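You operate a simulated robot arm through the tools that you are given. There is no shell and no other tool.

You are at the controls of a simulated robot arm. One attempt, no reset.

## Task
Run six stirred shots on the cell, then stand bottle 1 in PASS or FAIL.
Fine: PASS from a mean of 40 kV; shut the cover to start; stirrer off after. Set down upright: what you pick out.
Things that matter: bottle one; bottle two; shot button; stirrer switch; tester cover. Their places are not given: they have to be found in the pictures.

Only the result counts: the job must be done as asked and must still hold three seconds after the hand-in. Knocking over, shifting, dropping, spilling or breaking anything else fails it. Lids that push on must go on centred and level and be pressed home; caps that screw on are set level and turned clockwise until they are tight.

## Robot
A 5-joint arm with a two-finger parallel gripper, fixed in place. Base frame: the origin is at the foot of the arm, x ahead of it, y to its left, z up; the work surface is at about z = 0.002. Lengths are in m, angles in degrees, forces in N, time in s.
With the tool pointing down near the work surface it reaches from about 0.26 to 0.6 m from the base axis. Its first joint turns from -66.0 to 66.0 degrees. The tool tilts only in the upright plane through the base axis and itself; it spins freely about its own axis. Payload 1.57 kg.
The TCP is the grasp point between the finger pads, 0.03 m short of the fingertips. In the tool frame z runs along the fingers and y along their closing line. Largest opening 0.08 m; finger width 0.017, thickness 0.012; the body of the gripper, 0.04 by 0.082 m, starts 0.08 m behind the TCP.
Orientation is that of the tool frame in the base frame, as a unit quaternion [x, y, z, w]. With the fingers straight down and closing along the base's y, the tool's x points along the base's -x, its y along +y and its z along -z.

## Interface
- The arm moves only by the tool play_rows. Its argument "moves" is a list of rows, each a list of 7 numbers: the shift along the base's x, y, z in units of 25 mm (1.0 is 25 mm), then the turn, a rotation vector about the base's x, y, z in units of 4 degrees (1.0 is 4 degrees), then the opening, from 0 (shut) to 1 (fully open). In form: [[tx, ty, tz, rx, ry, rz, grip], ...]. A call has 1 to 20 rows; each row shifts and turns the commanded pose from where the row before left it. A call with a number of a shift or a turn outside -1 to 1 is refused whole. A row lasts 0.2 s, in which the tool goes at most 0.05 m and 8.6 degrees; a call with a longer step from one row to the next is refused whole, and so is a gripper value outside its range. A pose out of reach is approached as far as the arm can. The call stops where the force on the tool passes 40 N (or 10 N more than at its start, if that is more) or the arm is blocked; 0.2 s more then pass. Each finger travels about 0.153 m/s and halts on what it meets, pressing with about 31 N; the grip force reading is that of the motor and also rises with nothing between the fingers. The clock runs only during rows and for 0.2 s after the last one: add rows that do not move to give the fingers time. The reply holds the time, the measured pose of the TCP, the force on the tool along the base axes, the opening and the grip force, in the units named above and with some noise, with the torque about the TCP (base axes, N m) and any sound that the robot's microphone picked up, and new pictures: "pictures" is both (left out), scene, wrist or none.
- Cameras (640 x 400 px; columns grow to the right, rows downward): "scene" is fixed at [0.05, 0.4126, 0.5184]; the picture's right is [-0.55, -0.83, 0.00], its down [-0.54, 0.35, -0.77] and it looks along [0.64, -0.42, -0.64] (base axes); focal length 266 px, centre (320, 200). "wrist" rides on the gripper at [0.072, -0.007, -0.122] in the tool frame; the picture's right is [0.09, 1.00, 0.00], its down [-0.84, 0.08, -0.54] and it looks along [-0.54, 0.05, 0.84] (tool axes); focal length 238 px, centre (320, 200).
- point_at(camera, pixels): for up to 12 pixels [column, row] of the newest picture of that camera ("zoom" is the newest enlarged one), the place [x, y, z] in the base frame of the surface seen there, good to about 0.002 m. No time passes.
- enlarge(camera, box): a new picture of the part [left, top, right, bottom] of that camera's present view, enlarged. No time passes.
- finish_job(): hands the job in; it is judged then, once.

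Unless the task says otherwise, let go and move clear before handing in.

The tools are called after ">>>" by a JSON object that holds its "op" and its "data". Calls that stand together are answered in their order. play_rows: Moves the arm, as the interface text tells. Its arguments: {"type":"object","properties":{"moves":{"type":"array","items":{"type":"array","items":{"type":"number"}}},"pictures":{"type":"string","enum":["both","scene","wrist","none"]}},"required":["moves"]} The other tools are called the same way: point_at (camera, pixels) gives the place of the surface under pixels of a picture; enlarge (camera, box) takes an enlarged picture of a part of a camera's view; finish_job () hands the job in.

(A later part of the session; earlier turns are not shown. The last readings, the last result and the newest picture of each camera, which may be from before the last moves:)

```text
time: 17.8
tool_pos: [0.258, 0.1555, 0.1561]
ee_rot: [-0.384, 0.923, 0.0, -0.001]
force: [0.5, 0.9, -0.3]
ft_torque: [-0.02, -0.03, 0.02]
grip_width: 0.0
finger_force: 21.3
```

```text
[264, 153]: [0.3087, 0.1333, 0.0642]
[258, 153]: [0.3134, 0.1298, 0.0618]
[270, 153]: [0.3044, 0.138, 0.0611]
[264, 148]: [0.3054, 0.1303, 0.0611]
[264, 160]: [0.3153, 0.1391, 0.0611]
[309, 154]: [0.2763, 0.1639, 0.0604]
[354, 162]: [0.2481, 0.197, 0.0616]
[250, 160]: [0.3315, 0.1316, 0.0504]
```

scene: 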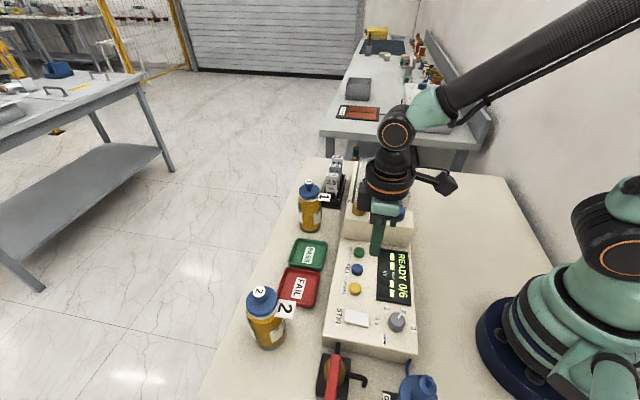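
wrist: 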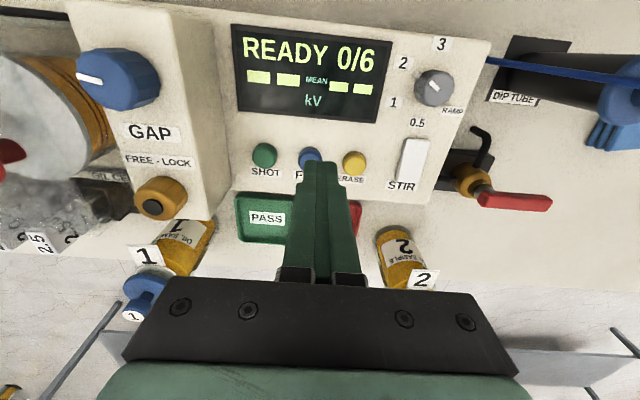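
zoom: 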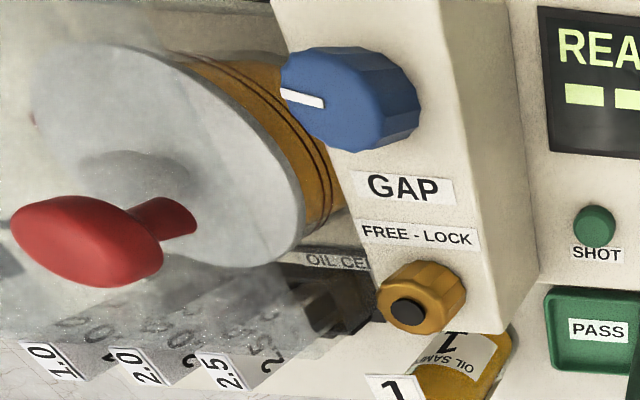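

The display shows no stir sign. I'll look at the cell's glass side closely (wrist ≈(85,75)) now, and again after some time passes, to see whether anything turns inside it.

>>> {"op": "enlarge", "data": {"camera": "wrist", "box": [0, 30, 130, 130]}}

>>> {"op": "play_rows", "data": {"moves": [[0.5, -0.2, 1, 0, 0, 0, 0], [0.5, 0.3, 1, 0, 0, 0, 0], [0.5, 0.5, 1, 0, 0, 0, 0], [0.5, 0.5, 1, 0, 0, 0, 0], [0.5, 0.5, 1, 0, 0, 0, 0], [0.5, 0.5, 1, 0, 0, 0, 0], [0.5, 0, 1, 0, 0, 0, 0], [0, 0, 0, 0, 0, 0, 0]]}}

>>> {"op": "enlarge", "data": {"camera": "scene", "box": [340, 150, 420, 230]}}

```text
4.00 times, centred on (65, 80) of wrist
```

zoom: 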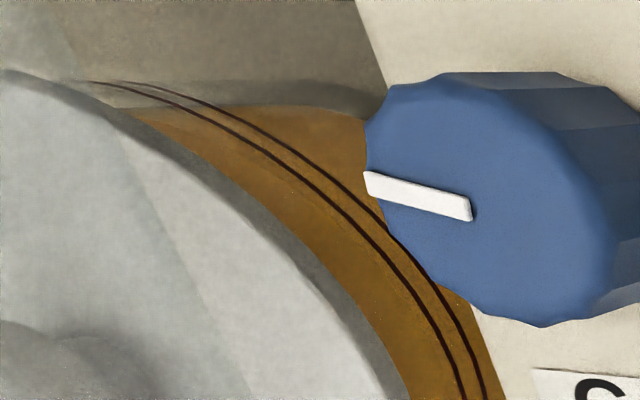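

```text
time: 19.6
tool_pos: [0.3473, 0.2082, 0.3324]
ee_rot: [-0.383, 0.924, 0.0, -0.001]
force: [0.2, 1.0, 1.0]
ft_torque: [-0.01, -0.01, -0.02]
grip_width: 0.0
finger_force: 20.9
```

scene: 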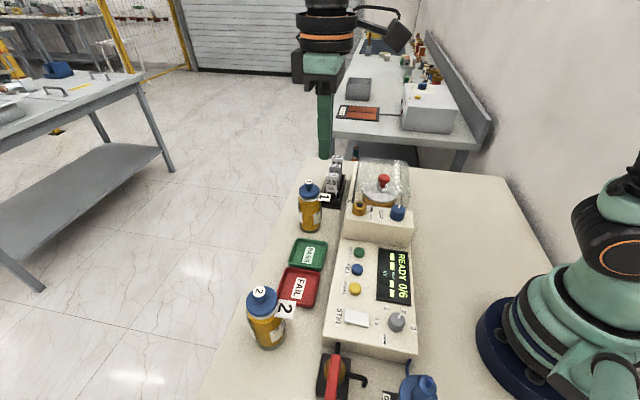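
wrist: 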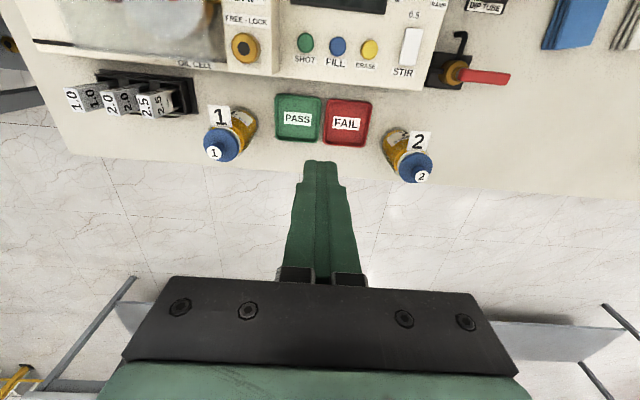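

```text
5.00 times, centred on (380, 190) of scene
```

zoom: 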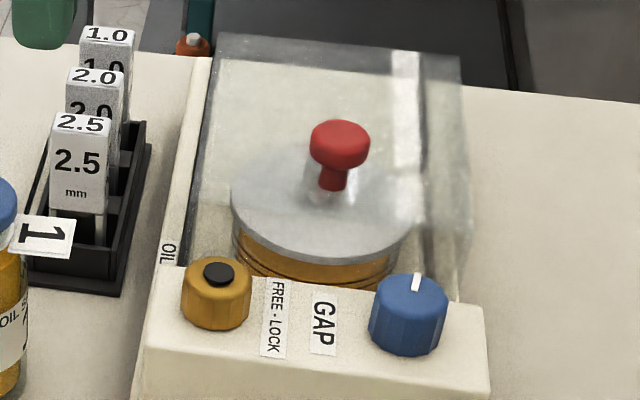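

Nothing rotating is visible through the cell, so I take the flipped rocker as stirrer on (it began in the rest state) and watch the display after the first shot. I'll measure the SHOT button's centre from both cameras.

>>> {"op": "enlarge", "data": {"camera": "wrist", "box": [280, 20, 400, 90]}}

>>> {"op": "point_at", "data": {"camera": "wrist", "pixels": [[305, 42], [300, 42], [310, 42], [305, 37], [305, 47], [305, 44], [337, 46], [369, 48]]}}

>>> {"op": "point_at", "data": {"camera": "scene", "pixels": [[359, 251], [355, 251], [363, 251], [359, 248], [359, 254], [357, 268], [355, 287]]}}

```text
5.33 times, centred on (340, 55) of wrist
```

zoom: 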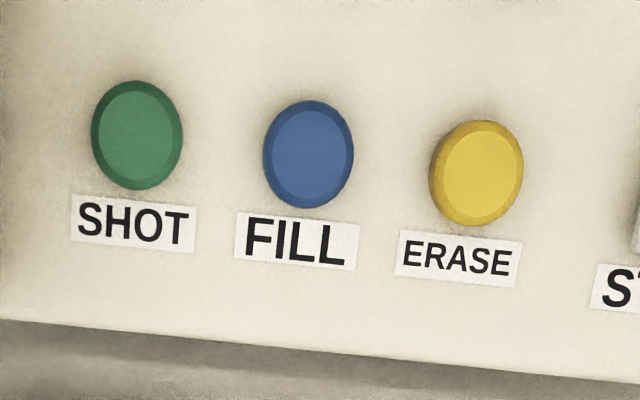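

```text
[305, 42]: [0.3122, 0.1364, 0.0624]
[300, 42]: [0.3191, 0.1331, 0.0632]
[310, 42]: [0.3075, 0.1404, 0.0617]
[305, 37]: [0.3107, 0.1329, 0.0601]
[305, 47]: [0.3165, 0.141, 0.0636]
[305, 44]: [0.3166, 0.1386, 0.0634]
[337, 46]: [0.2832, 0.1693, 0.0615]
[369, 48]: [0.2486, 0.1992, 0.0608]
```

```text
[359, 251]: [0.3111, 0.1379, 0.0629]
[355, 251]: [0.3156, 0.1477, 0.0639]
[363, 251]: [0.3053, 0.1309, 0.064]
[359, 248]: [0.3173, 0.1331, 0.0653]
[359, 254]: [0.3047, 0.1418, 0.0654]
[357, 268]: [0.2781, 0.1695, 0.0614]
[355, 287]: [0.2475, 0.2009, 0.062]
```

SHOT's centre is ≈(0.3115,0.1385), top z≈0.063. I'll move the closed fingertips above it.

>>> {"op": "play_rows", "data": {"moves": [[-0.16, -0.31, -0.9, 0, 0, 0, 0], [-0.16, -0.31, -0.9, 0, 0, 0, 0], [-0.16, -0.31, -0.9, 0, 0, 0, 0], [-0.16, -0.31, -0.9, 0, 0, 0, 0], [-0.16, -0.31, -0.9, 0, 0, 0, 0], [-0.16, -0.31, -0.9, 0, 0, 0, 0], [-0.16, -0.31, -0.9, 0, 0, 0, 0], [-0.16, -0.31, -0.9, 0, 0, 0, 0], [-0.16, -0.31, -0.9, 0, 0, 0, 0], [0, 0, -0.4, 0, 0, 0, 0], [0, 0, 0, 0, 0, 0, 0]]}}

```text
time: 22.0
tool_pos: [0.3097, 0.139, 0.1203]
ee_rot: [-0.384, 0.924, 0.0, 0.001]
force: [0.2, 0.3, -0.9]
ft_torque: [0.02, 0.03, -0.02]
grip_width: 0.0001
finger_force: 21.0
```

scene: 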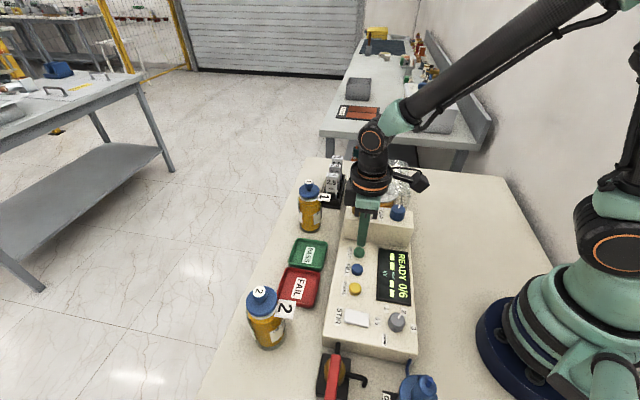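
wrist: 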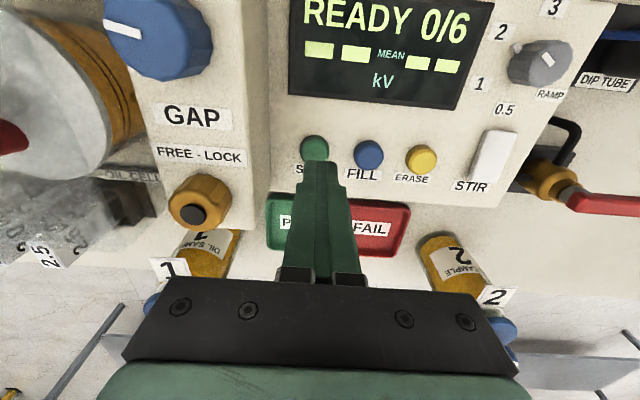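

The button's visible part is at wrist (315,146); I'll double-check the offset of its centre relative to the fingertips.

>>> {"op": "enlarge", "data": {"camera": "wrist", "box": [280, 120, 360, 180]}}

>>> {"op": "point_at", "data": {"camera": "wrist", "pixels": [[304, 146], [315, 137], [326, 146], [315, 146], [310, 150], [368, 153], [368, 143], [358, 152], [379, 152]]}}

```text
6.67 times, centred on (320, 150) of wrist
```

zoom: 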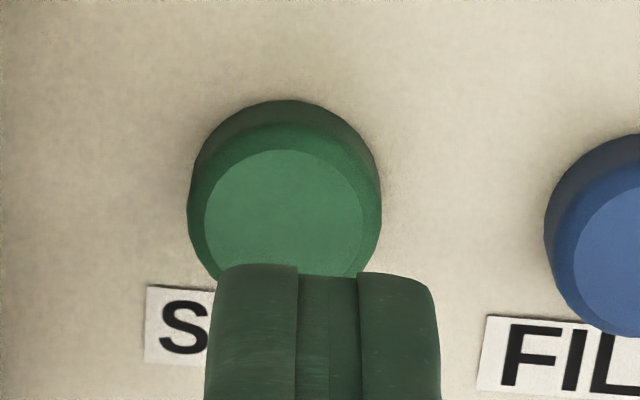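

```text
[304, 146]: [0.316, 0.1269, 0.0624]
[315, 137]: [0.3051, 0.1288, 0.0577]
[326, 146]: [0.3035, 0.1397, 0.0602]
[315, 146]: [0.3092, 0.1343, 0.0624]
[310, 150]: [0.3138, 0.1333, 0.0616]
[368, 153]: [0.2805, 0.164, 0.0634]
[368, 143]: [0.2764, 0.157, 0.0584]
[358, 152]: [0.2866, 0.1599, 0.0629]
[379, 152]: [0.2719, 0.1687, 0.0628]
```

The button's centre is about 4–5 mm further in +x than the tips. I'll shift, go down near it, and press in small steps while watching the display.

>>> {"op": "play_rows", "data": {"moves": [[0.17, 0, -0.5, 0, 0, 0, 0], [0, 0, -0.45, 0, 0, 0, 0], [0, 0, -0.06, 0, 0, 0, 0], [0, 0, -0.06, 0, 0, 0, 0], [0, 0, -0.06, 0, 0, 0, 0]]}}

```text
time: 23.2
tool_pos: [0.3135, 0.1407, 0.0925]
ee_rot: [-0.383, 0.924, 0.0, 0.001]
force: [0.1, 0.2, 0.5]
ft_torque: [0.0, 0.0, 0.03]
grip_width: 0.0001
finger_force: 20.9
```

scene: 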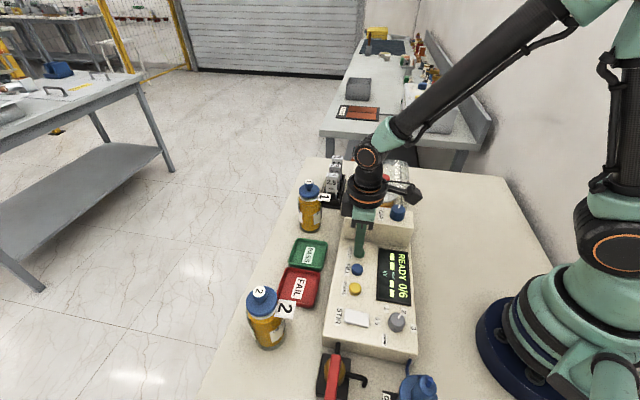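
wrist: 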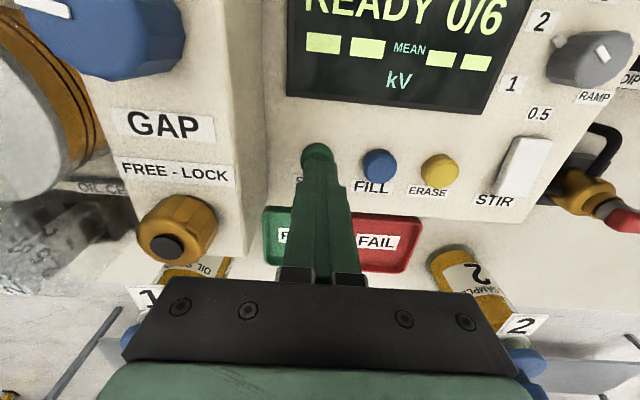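

The tips are right at the button's top with no force yet. I'll press on by small steps.

>>> {"op": "play_rows", "data": {"moves": [[0, 0, -0.06, 0, 0, 0, 0], [0, 0, -0.06, 0, 0, 0, 0]]}}

```text
time: 23.8
tool_pos: [0.3152, 0.1408, 0.0877]
ee_rot: [-0.382, 0.924, 0.0, 0.0]
force: [-0.2, -1.5, 2.3]
ft_torque: [0.0, 0.02, -0.01]
grip_width: 0.0
finger_force: 21.1
heard: click
```

scene: 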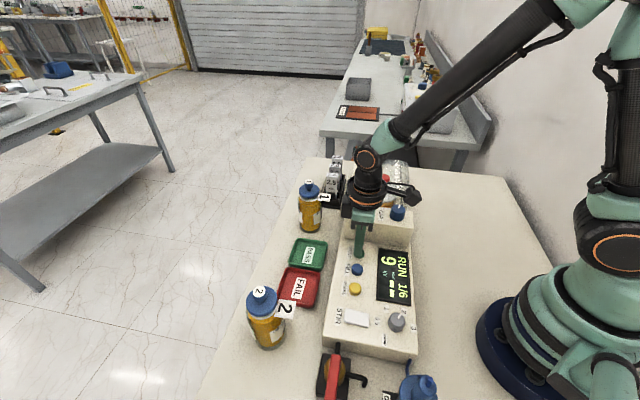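
wrist: 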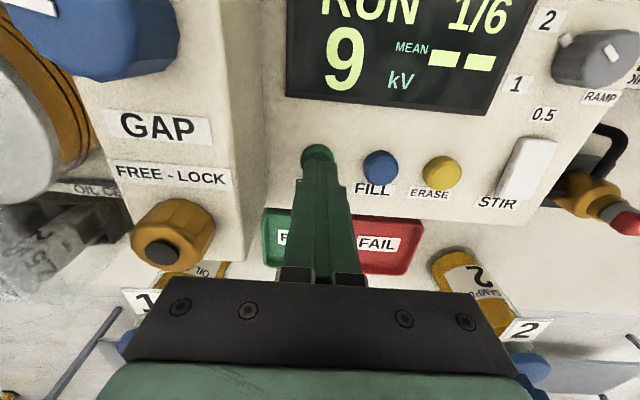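

A click, and the display shows "RUN 1/6", 9 kV rising. I'll release the button, wait above it, and watch the display.

>>> {"op": "play_rows", "data": {"moves": [[0, 0, 0.3, 0, 0, 0, 0], [0, 0, 0.1, 0, 0, 0, 0], [0, 0, 0, 0, 0, 0, 0], [0, 0, 0, 0, 0, 0, 0], [0, 0, 0, 0, 0, 0, 0], [0, 0, 0, 0, 0, 0, 0]]}}

>>> {"op": "enlarge", "data": {"camera": "scene", "box": [335, 230, 435, 310]}}

```text
time: 25.2
tool_pos: [0.3145, 0.1412, 0.0986]
ee_rot: [-0.383, 0.924, 0.0, 0.0]
force: [0.7, -0.6, -1.4]
ft_torque: [-0.01, 0.02, -0.01]
grip_width: 0.0
finger_force: 21.3
```

scene: 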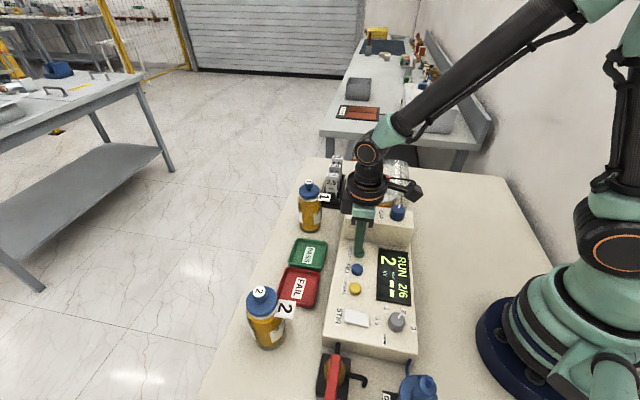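
wrist: 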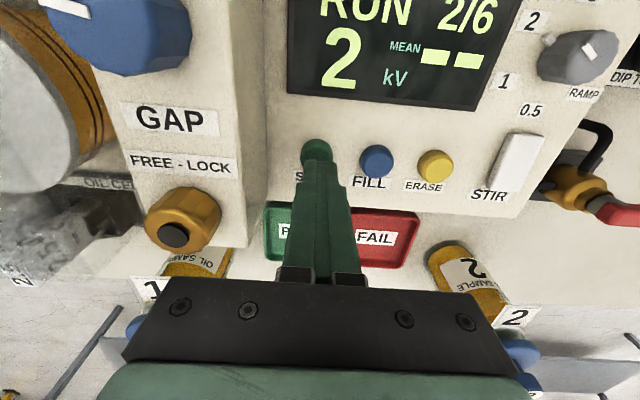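

```text
5.00 times, centred on (385, 270) of scene
```

zoom: 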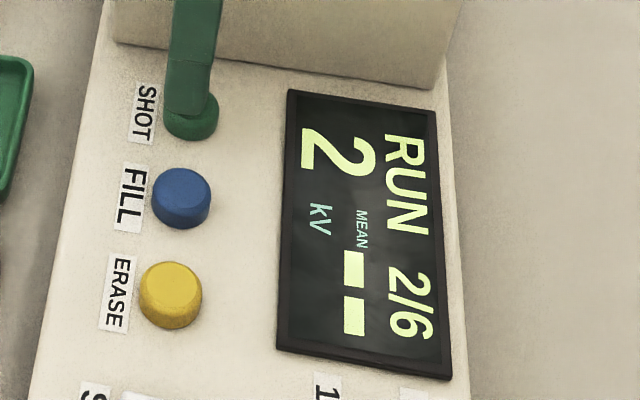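

The tester runs on by itself ("RUN 2/6", 2 kV). I'll keep still and wait.

>>> {"op": "play_rows", "data": {"moves": [[0, 0, 0, 0, 0, 0, 0], [0, 0, 0, 0, 0, 0, 0], [0, 0, 0, 0, 0, 0, 0], [0, 0, 0, 0, 0, 0, 0], [0, 0, 0, 0, 0, 0, 0]], "pictures": "wrist"}}

>>> {"op": "play_rows", "data": {"moves": [[0, 0, 0, 0, 0, 0, 0], [0, 0, 0, 0, 0, 0, 0], [0, 0, 0, 0, 0, 0, 0], [0, 0, 0, 0, 0, 0, 0], [0, 0, 0, 0, 0, 0, 0], [0, 0, 0, 0, 0, 0, 0], [0, 0, 0, 0, 0, 0, 0], [0, 0, 0, 0, 0, 0, 0]], "pictures": "wrist"}}

```text
time: 26.4
tool_pos: [0.3139, 0.1413, 0.0983]
ee_rot: [-0.383, 0.924, 0.0, 0.001]
force: [0.1, 0.8, -0.7]
ft_torque: [-0.02, 0.0, -0.04]
grip_width: 0.0001
finger_force: 21.2
```

wrist: 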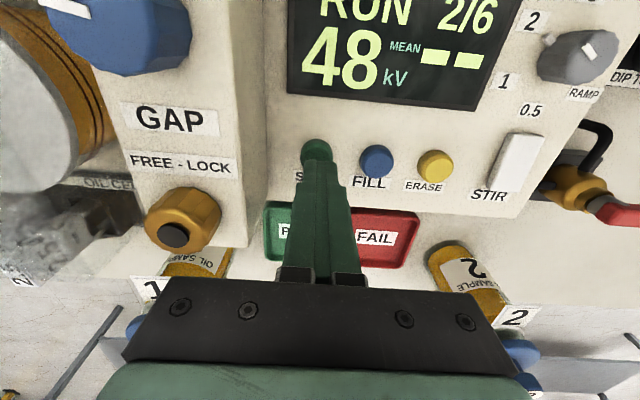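

```text
time: 28.2
tool_pos: [0.3133, 0.1412, 0.0974]
ee_rot: [-0.383, 0.924, 0.001, 0.001]
force: [0.3, -0.2, -0.6]
ft_torque: [-0.03, 0.01, -0.01]
grip_width: 0.0002
finger_force: 21.5
```

wrist: 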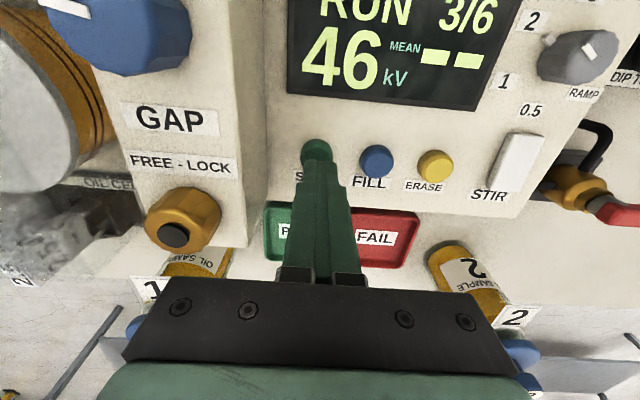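

Shots are running (3/6, 46 kV). I'll raise a touch to stay off the button and keep waiting.

>>> {"op": "play_rows", "data": {"moves": [[0, 0, 0.4, 0, 0, 0, 0], [0, 0, 0, 0, 0, 0, 0], [0, 0, 0, 0, 0, 0, 0], [0, 0, 0, 0, 0, 0, 0], [0, 0, 0, 0, 0, 0, 0], [0, 0, 0, 0, 0, 0, 0], [0, 0, 0, 0, 0, 0, 0], [0, 0, 0, 0, 0, 0, 0]], "pictures": "wrist"}}

>>> {"op": "play_rows", "data": {"moves": [[0, 0, 0, 0, 0, 0, 0], [0, 0, 0, 0, 0, 0, 0], [0, 0, 0, 0, 0, 0, 0], [0, 0, 0, 0, 0, 0, 0], [0, 0, 0, 0, 0, 0, 0], [0, 0, 0, 0, 0, 0, 0], [0, 0, 0, 0, 0, 0, 0], [0, 0, 0, 0, 0, 0, 0]], "pictures": "wrist"}}

>>> {"op": "play_rows", "data": {"moves": [[0, 0, 0, 0, 0, 0, 0], [0, 0, 0, 0, 0, 0, 0], [0, 0, 0, 0, 0, 0, 0], [0, 0, 0, 0, 0, 0, 0], [0, 0, 0, 0, 0, 0, 0], [0, 0, 0, 0, 0, 0, 0], [0, 0, 0, 0, 0, 0, 0], [0, 0, 0, 0, 0, 0, 0]], "pictures": "both"}}

```text
time: 30.0
tool_pos: [0.3142, 0.1411, 0.1082]
ee_rot: [-0.383, 0.924, 0.0, 0.0]
force: [-0.1, -0.7, 0.6]
ft_torque: [-0.03, -0.03, 0.01]
grip_width: 0.0
finger_force: 21.4
```

wrist: 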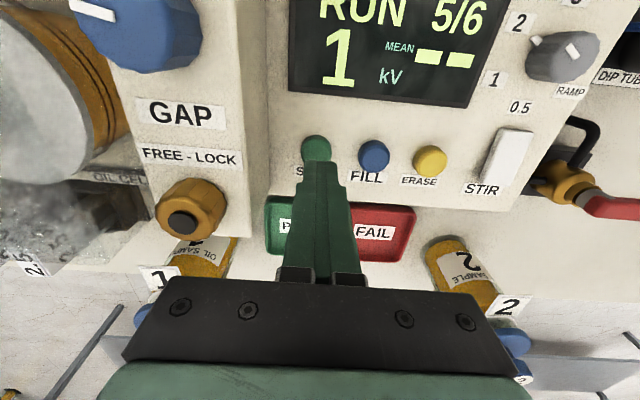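

```text
time: 31.8
tool_pos: [0.3137, 0.1402, 0.1084]
ee_rot: [-0.383, 0.924, -0.001, 0.0]
force: [0.3, -0.4, -0.5]
ft_torque: [0.0, 0.03, -0.01]
grip_width: 0.0002
finger_force: 21.2
```

wrist: 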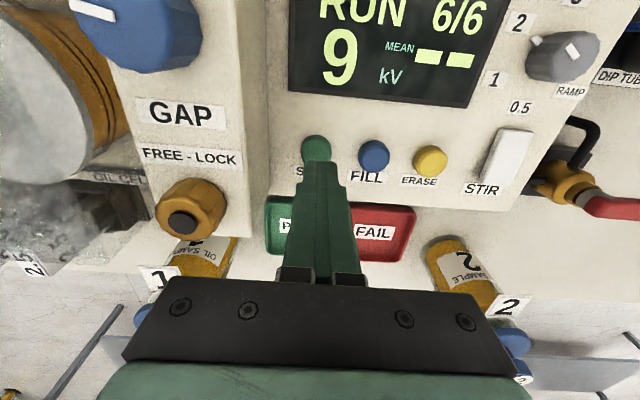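

```text
time: 33.6
tool_pos: [0.3144, 0.1411, 0.1091]
ee_rot: [-0.383, 0.924, 0.0, 0.0]
force: [-0.1, 0.9, 0.1]
ft_torque: [0.0, 0.0, 0.01]
grip_width: 0.0
finger_force: 21.8
```

scene: 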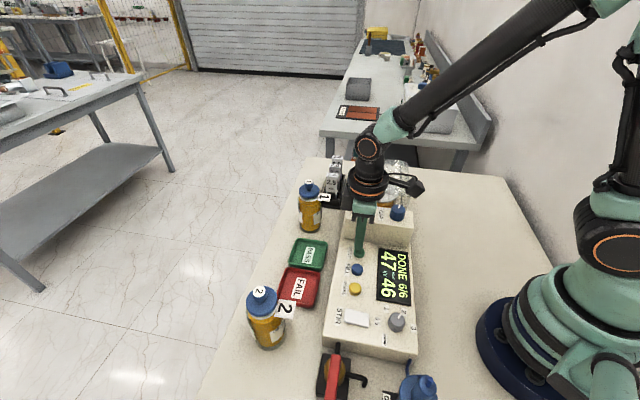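
wrist: 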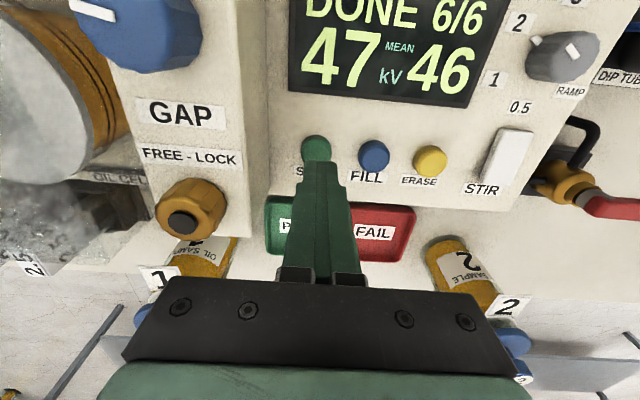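

The display reads "DONE 6/6", last 47, mean 46 kV. I'll verify it enlarged, since 40 kV or more means PASS.

>>> {"op": "enlarge", "data": {"camera": "wrist", "box": [270, 0, 550, 200]}}

>>> {"op": "enlarge", "data": {"camera": "scene", "box": [335, 230, 435, 330]}}

```text
2.00 times, centred on (410, 100) of wrist
```

zoom: 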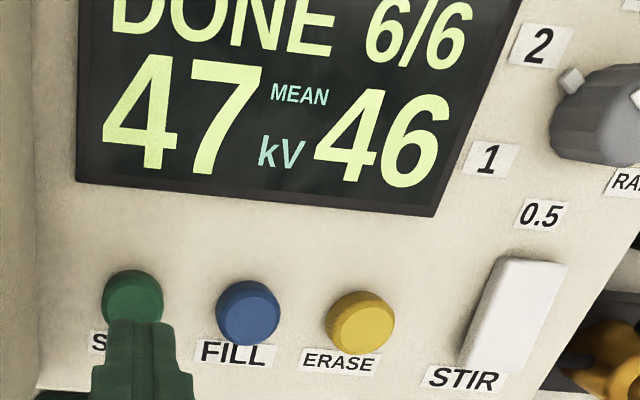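

```text
4.00 times, centred on (385, 280) of scene
```

zoom: 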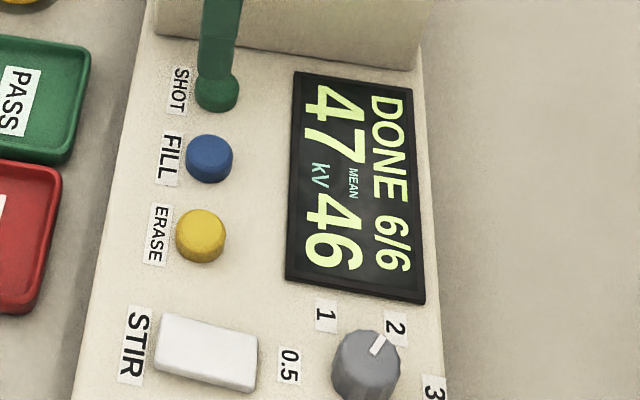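

Mean is 46 kV, so bottle 1 goes in PASS. Next is stirrer off: I'll move above the now-raised label end of the rocker (≈[0.2105,0.2455]).

>>> {"op": "play_rows", "data": {"moves": [[0, 0, 1, 0, 0, 0, 0], [0, 0, 1, 0, 0, 0, 0], [-0.69, 0.696, 0, 0, 0, 0, 0], [-0.69, 0.696, 0, 0, 0, 0, 0], [-0.69, 0.696, 0, 0, 0, 0, 0], [-0.69, 0.696, 0, 0, 0, 0, 0], [-0.69, 0.696, 0, 0, 0, 0, 0], [-0.69, 0.696, 0, 0, 0, 0, 0], [0, 0, -0.7, 0, 0, 0, 0], [0, 0, -0.6, 0, 0, 0, 0], [0, 0, 0, 0, 0, 0, 0]]}}

```text
time: 36.0
tool_pos: [0.2102, 0.2439, 0.1259]
ee_rot: [-0.383, 0.924, 0.0, 0.0]
force: [0.0, 0.2, 0.5]
ft_torque: [-0.01, -0.03, 0.02]
grip_width: 0.0
finger_force: 21.3
```

scene: 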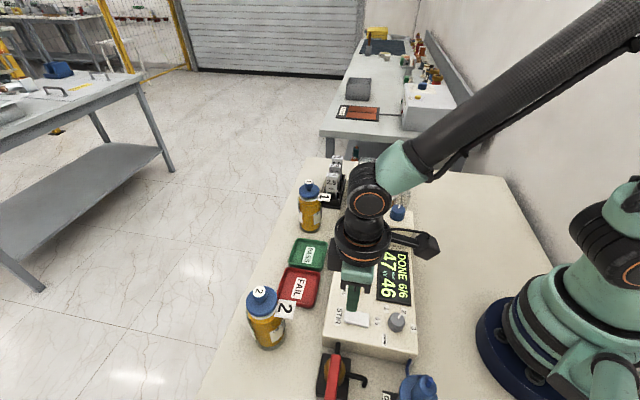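
wrist: 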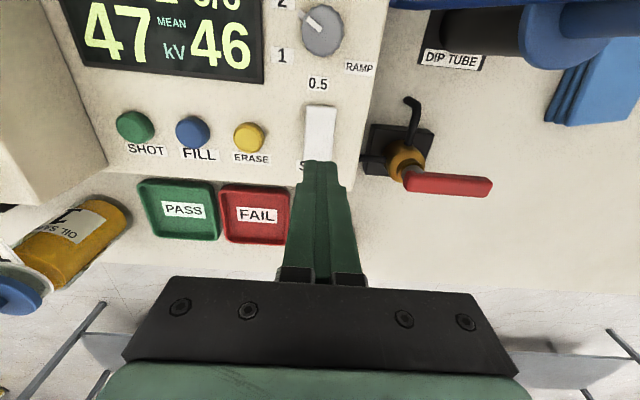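

The tips hover over the label end of the rocker. I'll descend and press in small steps as before.

>>> {"op": "play_rows", "data": {"moves": [[0.02, 0.04, -0.62, 0, 0, 0, 0], [0, 0, -0.62, 0, 0, 0, 0], [0, 0, -0.06, 0, 0, 0, 0], [0, 0, -0.06, 0, 0, 0, 0], [0, 0, -0.06, 0, 0, 0, 0], [0, 0, -0.06, 0, 0, 0, 0]]}}

```text
time: 37.4
tool_pos: [0.2115, 0.247, 0.0877]
ee_rot: [-0.383, 0.924, 0.0, 0.001]
force: [-0.2, -2.4, 13.3]
ft_torque: [-0.16, 0.09, 0.04]
grip_width: 0.0
finger_force: 21.1
```

scene: 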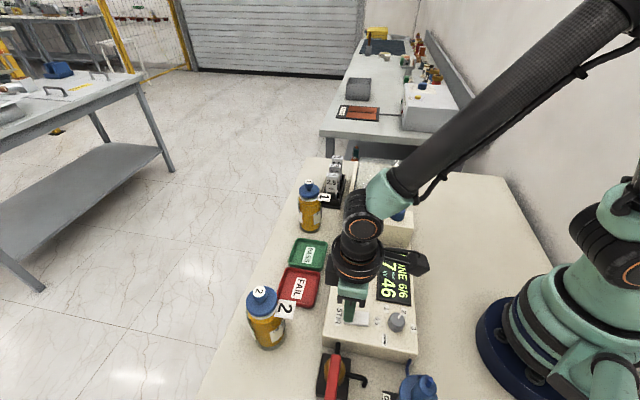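
wrist: 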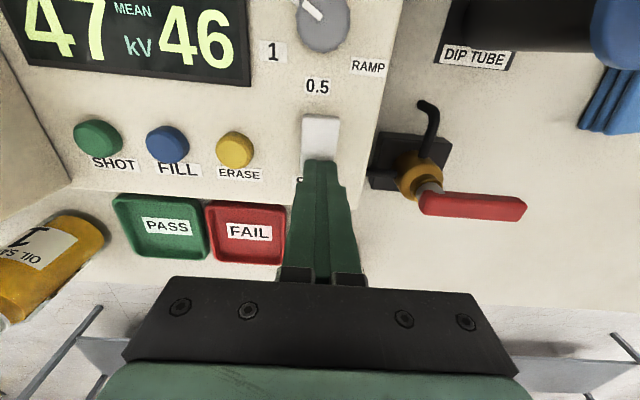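

13 N at tip z≈0.058: pressed. I'll lift clear and check the rocker.

>>> {"op": "play_rows", "data": {"moves": [[0, 0, 0.4, 0, 0, 0, 0], [0, 0, 1, 0, 0, 0, 0], [0, 0, 1, 0, 0, 0, 0.5], [0.5, 0, 1, 0, 0, 0, 1], [0.8, 0, 1, 0, 0, 0, 1], [0.8, 0, 1, 0, 0, 0, 1], [0.8, 0, 1, 0, 0, 0, 1], [0.8, 0, 1, 0, 0, 0, 1], [0.8, 0, 0.5, 0, 0, 0, 1], [0, 0, 0, 0, 0, 0, 1]]}}

>>> {"op": "enlarge", "data": {"camera": "scene", "box": [340, 302, 376, 330]}}

>>> {"op": "point_at", "data": {"camera": "scene", "pixels": [[348, 313], [348, 316], [348, 319], [351, 313], [351, 317], [351, 321], [364, 314], [364, 318], [364, 322], [368, 315], [368, 319], [367, 322]]}}

>>> {"op": "enlarge", "data": {"camera": "scene", "box": [270, 160, 370, 260]}}

```text
time: 39.6
tool_pos: [0.3243, 0.2465, 0.2858]
ee_rot: [-0.384, 0.923, 0.0, 0.0]
force: [-0.2, -0.5, -0.1]
ft_torque: [0.01, 0.03, 0.0]
grip_width: 0.0799
finger_force: 0.0
```

scene: 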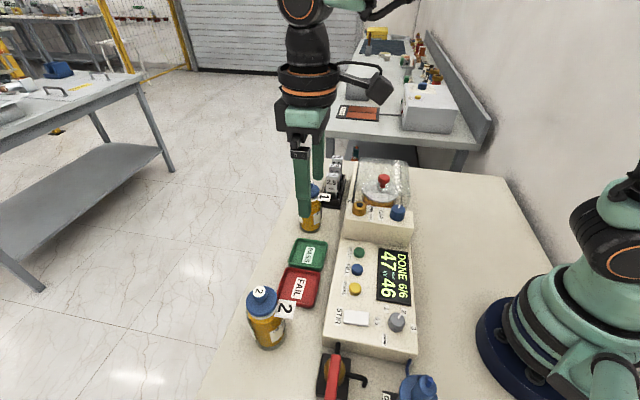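
wrist: 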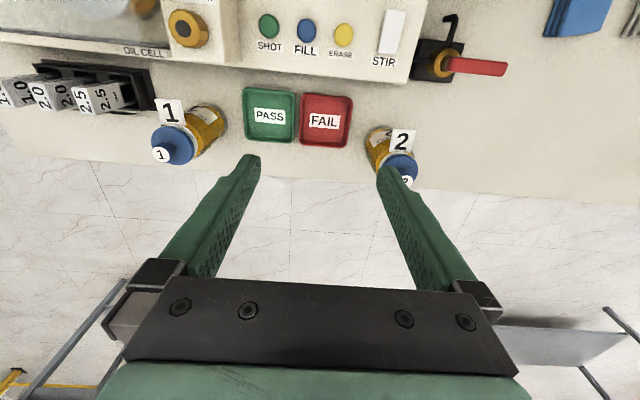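

```text
14.29 times, centred on (358, 316) of scene
```

zoom: 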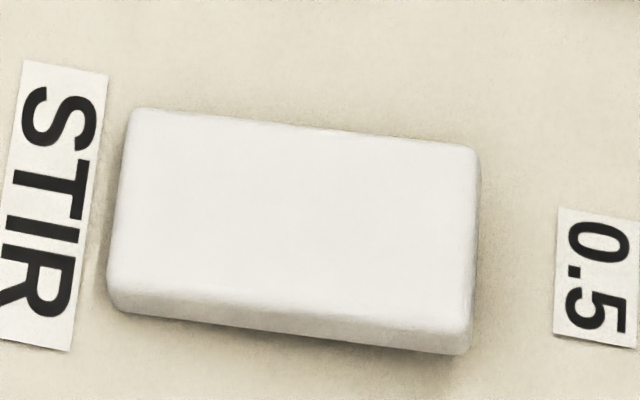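

```text
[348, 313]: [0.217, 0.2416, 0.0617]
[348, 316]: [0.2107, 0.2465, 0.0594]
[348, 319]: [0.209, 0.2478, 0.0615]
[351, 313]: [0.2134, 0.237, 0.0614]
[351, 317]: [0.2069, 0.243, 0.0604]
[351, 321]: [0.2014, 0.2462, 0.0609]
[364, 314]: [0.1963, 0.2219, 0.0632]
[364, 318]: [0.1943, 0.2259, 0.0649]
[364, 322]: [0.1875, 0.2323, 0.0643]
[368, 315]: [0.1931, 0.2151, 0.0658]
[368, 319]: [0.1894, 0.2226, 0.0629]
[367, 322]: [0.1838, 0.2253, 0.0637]
```

```text
4.00 times, centred on (320, 210) of scene
```

zoom: 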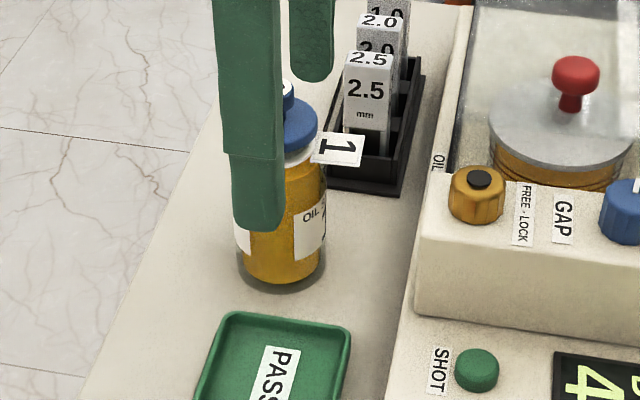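

The rocker is back in its first (off) position and the display still shows DONE 6/6, mean 46. Now bottle 1: I'll measure it and the PASS tray from the wrist view.

>>> {"op": "point_at", "data": {"camera": "wrist", "pixels": [[160, 154], [185, 135], [160, 140], [172, 112], [205, 125], [212, 118], [224, 122], [269, 115], [247, 96], [296, 96], [246, 138], [292, 138]]}}

>>> {"op": "enlarge", "data": {"camera": "wrist", "box": [130, 70, 370, 190]}}

```text
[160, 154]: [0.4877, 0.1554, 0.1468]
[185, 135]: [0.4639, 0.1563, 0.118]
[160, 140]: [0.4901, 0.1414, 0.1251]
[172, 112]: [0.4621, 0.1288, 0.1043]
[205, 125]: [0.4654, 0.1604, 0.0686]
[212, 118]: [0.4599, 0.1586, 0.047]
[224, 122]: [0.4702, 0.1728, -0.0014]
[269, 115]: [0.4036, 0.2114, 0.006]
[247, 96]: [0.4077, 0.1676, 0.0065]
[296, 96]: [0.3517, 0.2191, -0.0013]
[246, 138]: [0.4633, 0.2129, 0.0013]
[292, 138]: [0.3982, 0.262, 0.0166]
```

```text
2.67 times, centred on (250, 130) of wrist
```

zoom: 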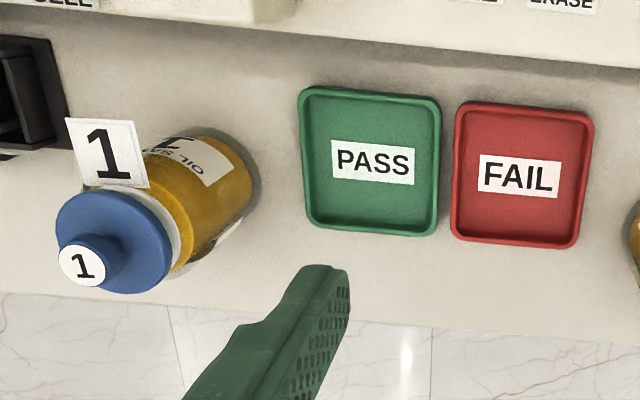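

Bottle 1's body is about 0.055 m wide at ≈(0.47,0.157), top z≈0.147, with its tag pointing toward -x/-y; the present finger line (135°) is at right angles to the tag. I'll move above it and re-measure.

>>> {"op": "play_rows", "data": {"moves": [[0.729, -0.4475, 0, 0, 0, 0, 1], [0.729, -0.4475, 0, 0, 0, 0, 1], [0.729, -0.4475, 0, 0, 0, 0, 1], [0.729, -0.4475, 0, 0, 0, 0, 1], [0.729, -0.4475, 0, 0, 0, 0, 1], [0.729, -0.4475, 0, 0, 0, 0, 1], [0.729, -0.4475, 0, 0, 0, 0, 1], [0.729, -0.4475, 0, 0, 0, 0, 1], [0, 0, 0, 0, 0, 0, 1]]}}

>>> {"op": "enlarge", "data": {"camera": "wrist", "box": [220, 60, 440, 200]}}

>>> {"op": "enlarge", "data": {"camera": "scene", "box": [280, 170, 340, 240]}}

```text
time: 41.6
tool_pos: [0.4701, 0.1566, 0.2851]
ee_rot: [-0.383, 0.924, -0.001, 0.0]
force: [-0.4, -0.3, 0.3]
ft_torque: [0.01, 0.03, 0.02]
grip_width: 0.08
finger_force: 0.1
```

scene: 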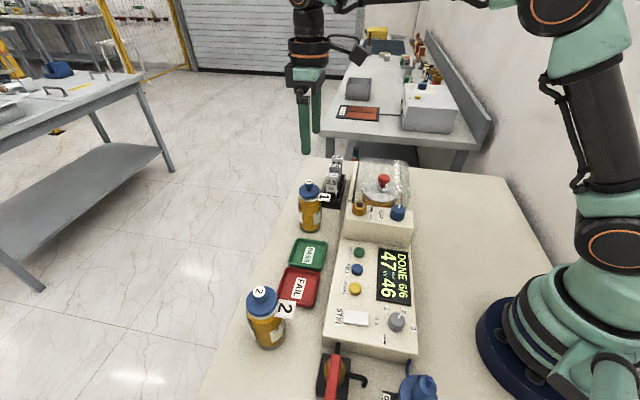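
wrist: 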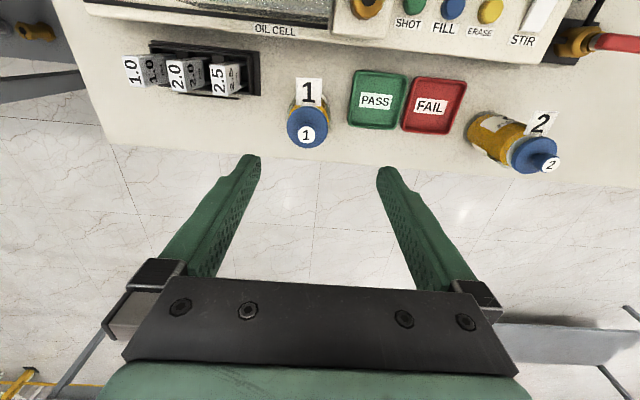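

```text
2.86 times, centred on (330, 130) of wrist
```

zoom: 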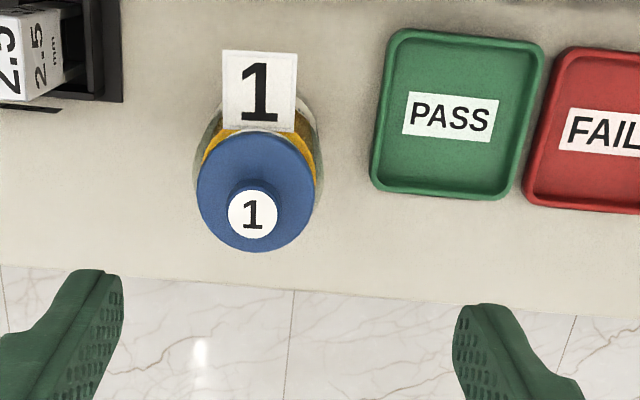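

```text
5.71 times, centred on (310, 205) of scene
```

zoom: 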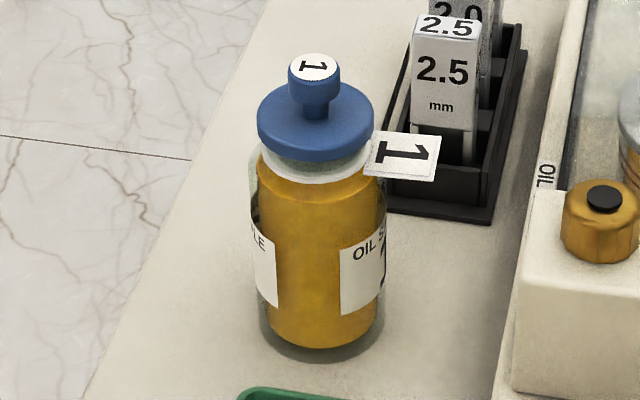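

From above, the knob top of bottle 1 is at wrist ≈(306,135), and the body is nearly under it. I'll take points on it for the axis.

>>> {"op": "point_at", "data": {"camera": "wrist", "pixels": [[306, 135], [300, 135], [312, 135], [306, 130], [306, 141], [290, 127], [326, 127], [308, 146], [308, 112], [308, 90], [298, 82], [319, 82]]}}

>>> {"op": "point_at", "data": {"camera": "scene", "pixels": [[308, 182], [307, 187], [310, 215], [302, 215], [319, 215], [310, 229], [310, 233], [302, 229], [318, 229], [300, 195], [318, 195], [326, 198]]}}

>>> {"op": "point_at", "data": {"camera": "wrist", "pixels": [[357, 70], [405, 75], [350, 126], [396, 130], [376, 101], [362, 85], [398, 88], [356, 116], [392, 120]]}}

```text
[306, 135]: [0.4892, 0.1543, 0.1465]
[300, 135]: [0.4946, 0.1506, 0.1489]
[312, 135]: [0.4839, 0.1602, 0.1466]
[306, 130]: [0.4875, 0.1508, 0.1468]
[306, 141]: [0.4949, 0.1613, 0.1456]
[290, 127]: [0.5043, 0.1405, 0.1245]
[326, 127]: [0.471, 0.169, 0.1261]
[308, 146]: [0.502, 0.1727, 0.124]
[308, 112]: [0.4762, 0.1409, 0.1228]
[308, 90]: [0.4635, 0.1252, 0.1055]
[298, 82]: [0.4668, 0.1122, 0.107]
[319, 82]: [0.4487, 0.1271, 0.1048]
```

```text
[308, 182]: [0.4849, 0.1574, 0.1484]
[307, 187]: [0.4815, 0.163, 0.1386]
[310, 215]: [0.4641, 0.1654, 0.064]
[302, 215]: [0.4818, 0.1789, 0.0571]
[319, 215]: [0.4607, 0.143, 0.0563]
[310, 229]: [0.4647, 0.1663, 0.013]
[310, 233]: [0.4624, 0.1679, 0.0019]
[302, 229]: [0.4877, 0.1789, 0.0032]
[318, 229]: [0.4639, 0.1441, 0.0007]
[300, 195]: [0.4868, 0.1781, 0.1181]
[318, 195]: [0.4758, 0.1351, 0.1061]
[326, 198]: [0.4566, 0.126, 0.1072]
```

```text
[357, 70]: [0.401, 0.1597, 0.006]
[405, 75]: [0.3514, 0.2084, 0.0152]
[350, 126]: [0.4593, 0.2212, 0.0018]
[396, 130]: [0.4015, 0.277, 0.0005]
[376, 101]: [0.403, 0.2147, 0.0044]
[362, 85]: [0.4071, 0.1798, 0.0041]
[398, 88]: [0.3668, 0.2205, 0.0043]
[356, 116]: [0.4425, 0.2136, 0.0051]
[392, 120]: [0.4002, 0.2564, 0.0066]
```

The bottle's axis comes out at ≈(0.488,0.1555), radius ≈0.027; the PASS tray centre is ≈(0.4025,0.2135), floor z≈0.005. I'll centre over the bottle and come down to just above its top.

>>> {"op": "play_rows", "data": {"moves": [[0.36, -0.02, -0.4, 0, 0, 0, 1], [0.36, -0.02, -0.8, 0, 0, 0, 1], [0, 0, -0.9, 0, 0, 0, 1], [0, 0, -0.9, 0, 0, 0, 1], [0, 0, -0.8, 0, 0, 0, 1], [0, 0, 0, 0, 0, 0, 1]]}}

>>> {"op": "enlarge", "data": {"camera": "wrist", "box": [200, 80, 440, 230]}}

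>>> {"op": "enlarge", "data": {"camera": "scene", "box": [270, 120, 370, 240]}}

```text
time: 43.0
tool_pos: [0.4883, 0.1558, 0.1919]
ee_rot: [-0.383, 0.924, 0.0, 0.0]
force: [0.2, 0.9, -0.4]
ft_torque: [0.02, 0.0, -0.02]
grip_width: 0.0801
finger_force: 0.1
```

scene: 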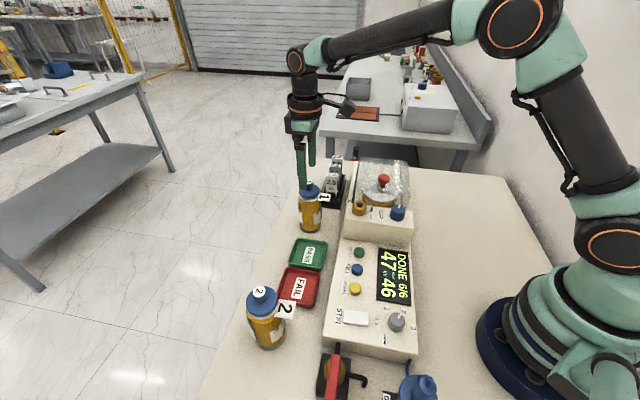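
wrist: 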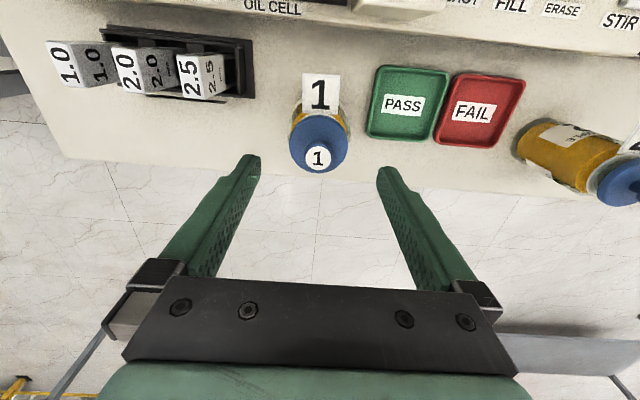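

```text
2.67 times, centred on (320, 155) of wrist
```

zoom: 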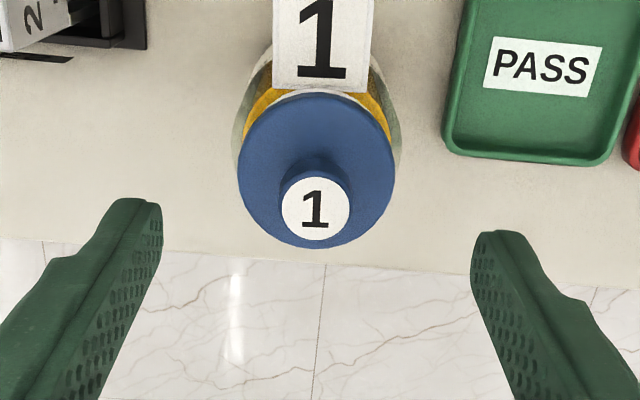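

```text
3.33 times, centred on (320, 180) of scene
```

zoom: 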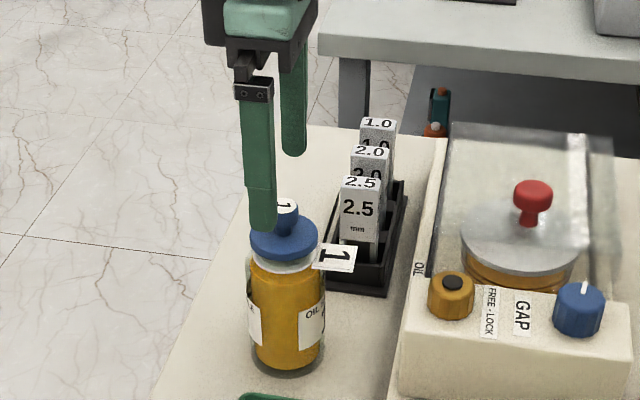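

The bottle knob sits about 2 mm from the tool axis; I'll correct that and lower around the body to TCP z≈0.08.

>>> {"op": "play_rows", "data": {"moves": [[-0.01, -0.1, -0.4, 0, 0, 0, 1], [0, 0, -0.7, 0, 0, 0, 1], [0, 0, -0.7, 0, 0, 0, 1], [0, 0, -0.7, 0, 0, 0, 1], [0, 0, -0.7, 0, 0, 0, 1], [0, 0, -0.7, 0, 0, 0, 1], [0, 0, -0.57, 0, 0, 0, 1], [0, 0, 0, 0, 0, 0, 1]]}}

>>> {"op": "enlarge", "data": {"camera": "scene", "box": [270, 120, 370, 240]}}

```text
time: 44.8
tool_pos: [0.4882, 0.1528, 0.0787]
ee_rot: [-0.383, 0.924, 0.0, 0.0]
force: [-0.2, -0.8, 0.3]
ft_torque: [-0.03, 0.02, -0.01]
grip_width: 0.0801
finger_force: 0.0
```

scene: 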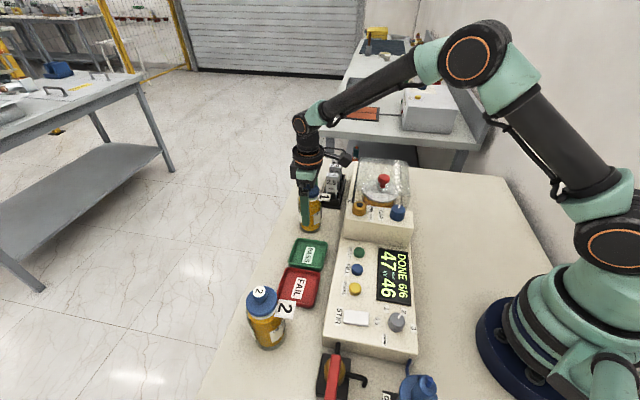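
wrist: 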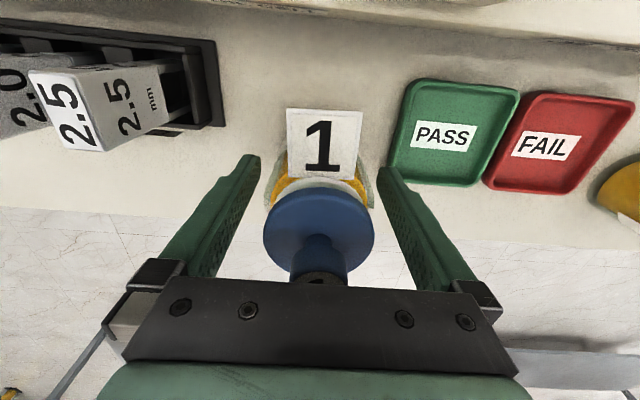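

```text
3.33 times, centred on (320, 180) of scene
```

zoom: 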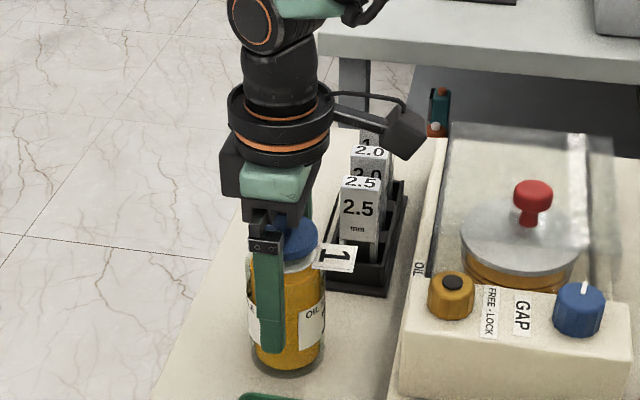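

The fingers straddle the bottle's body evenly, palm just above its knob. I'll close gently.

>>> {"op": "play_rows", "data": {"moves": [[0, 0, 0, 0, 0, 0, 0.75], [0, 0, 0, 0, 0, 0, 0.65], [0, 0, 0, 0, 0, 0, 0.5], [0, 0, 0, 0, 0, 0, 0.2], [0, 0, 0, 0, 0, 0, 0.1], [0, 0, 0, 0, 0, 0, 0.1]]}}

```text
time: 46.2
tool_pos: [0.4882, 0.1542, 0.0782]
ee_rot: [-0.383, 0.924, -0.001, 0.0]
force: [0.2, 0.4, -0.2]
ft_torque: [0.04, -0.11, -0.02]
grip_width: 0.0597
finger_force: 31.6
```

scene: 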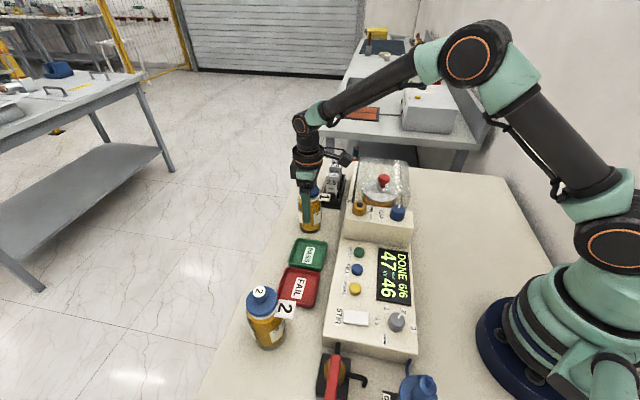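
wrist: 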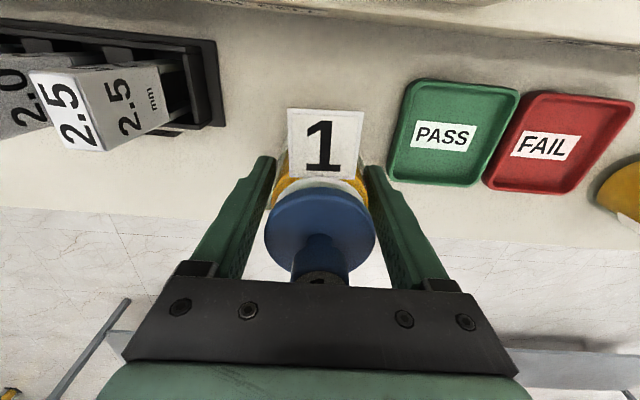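

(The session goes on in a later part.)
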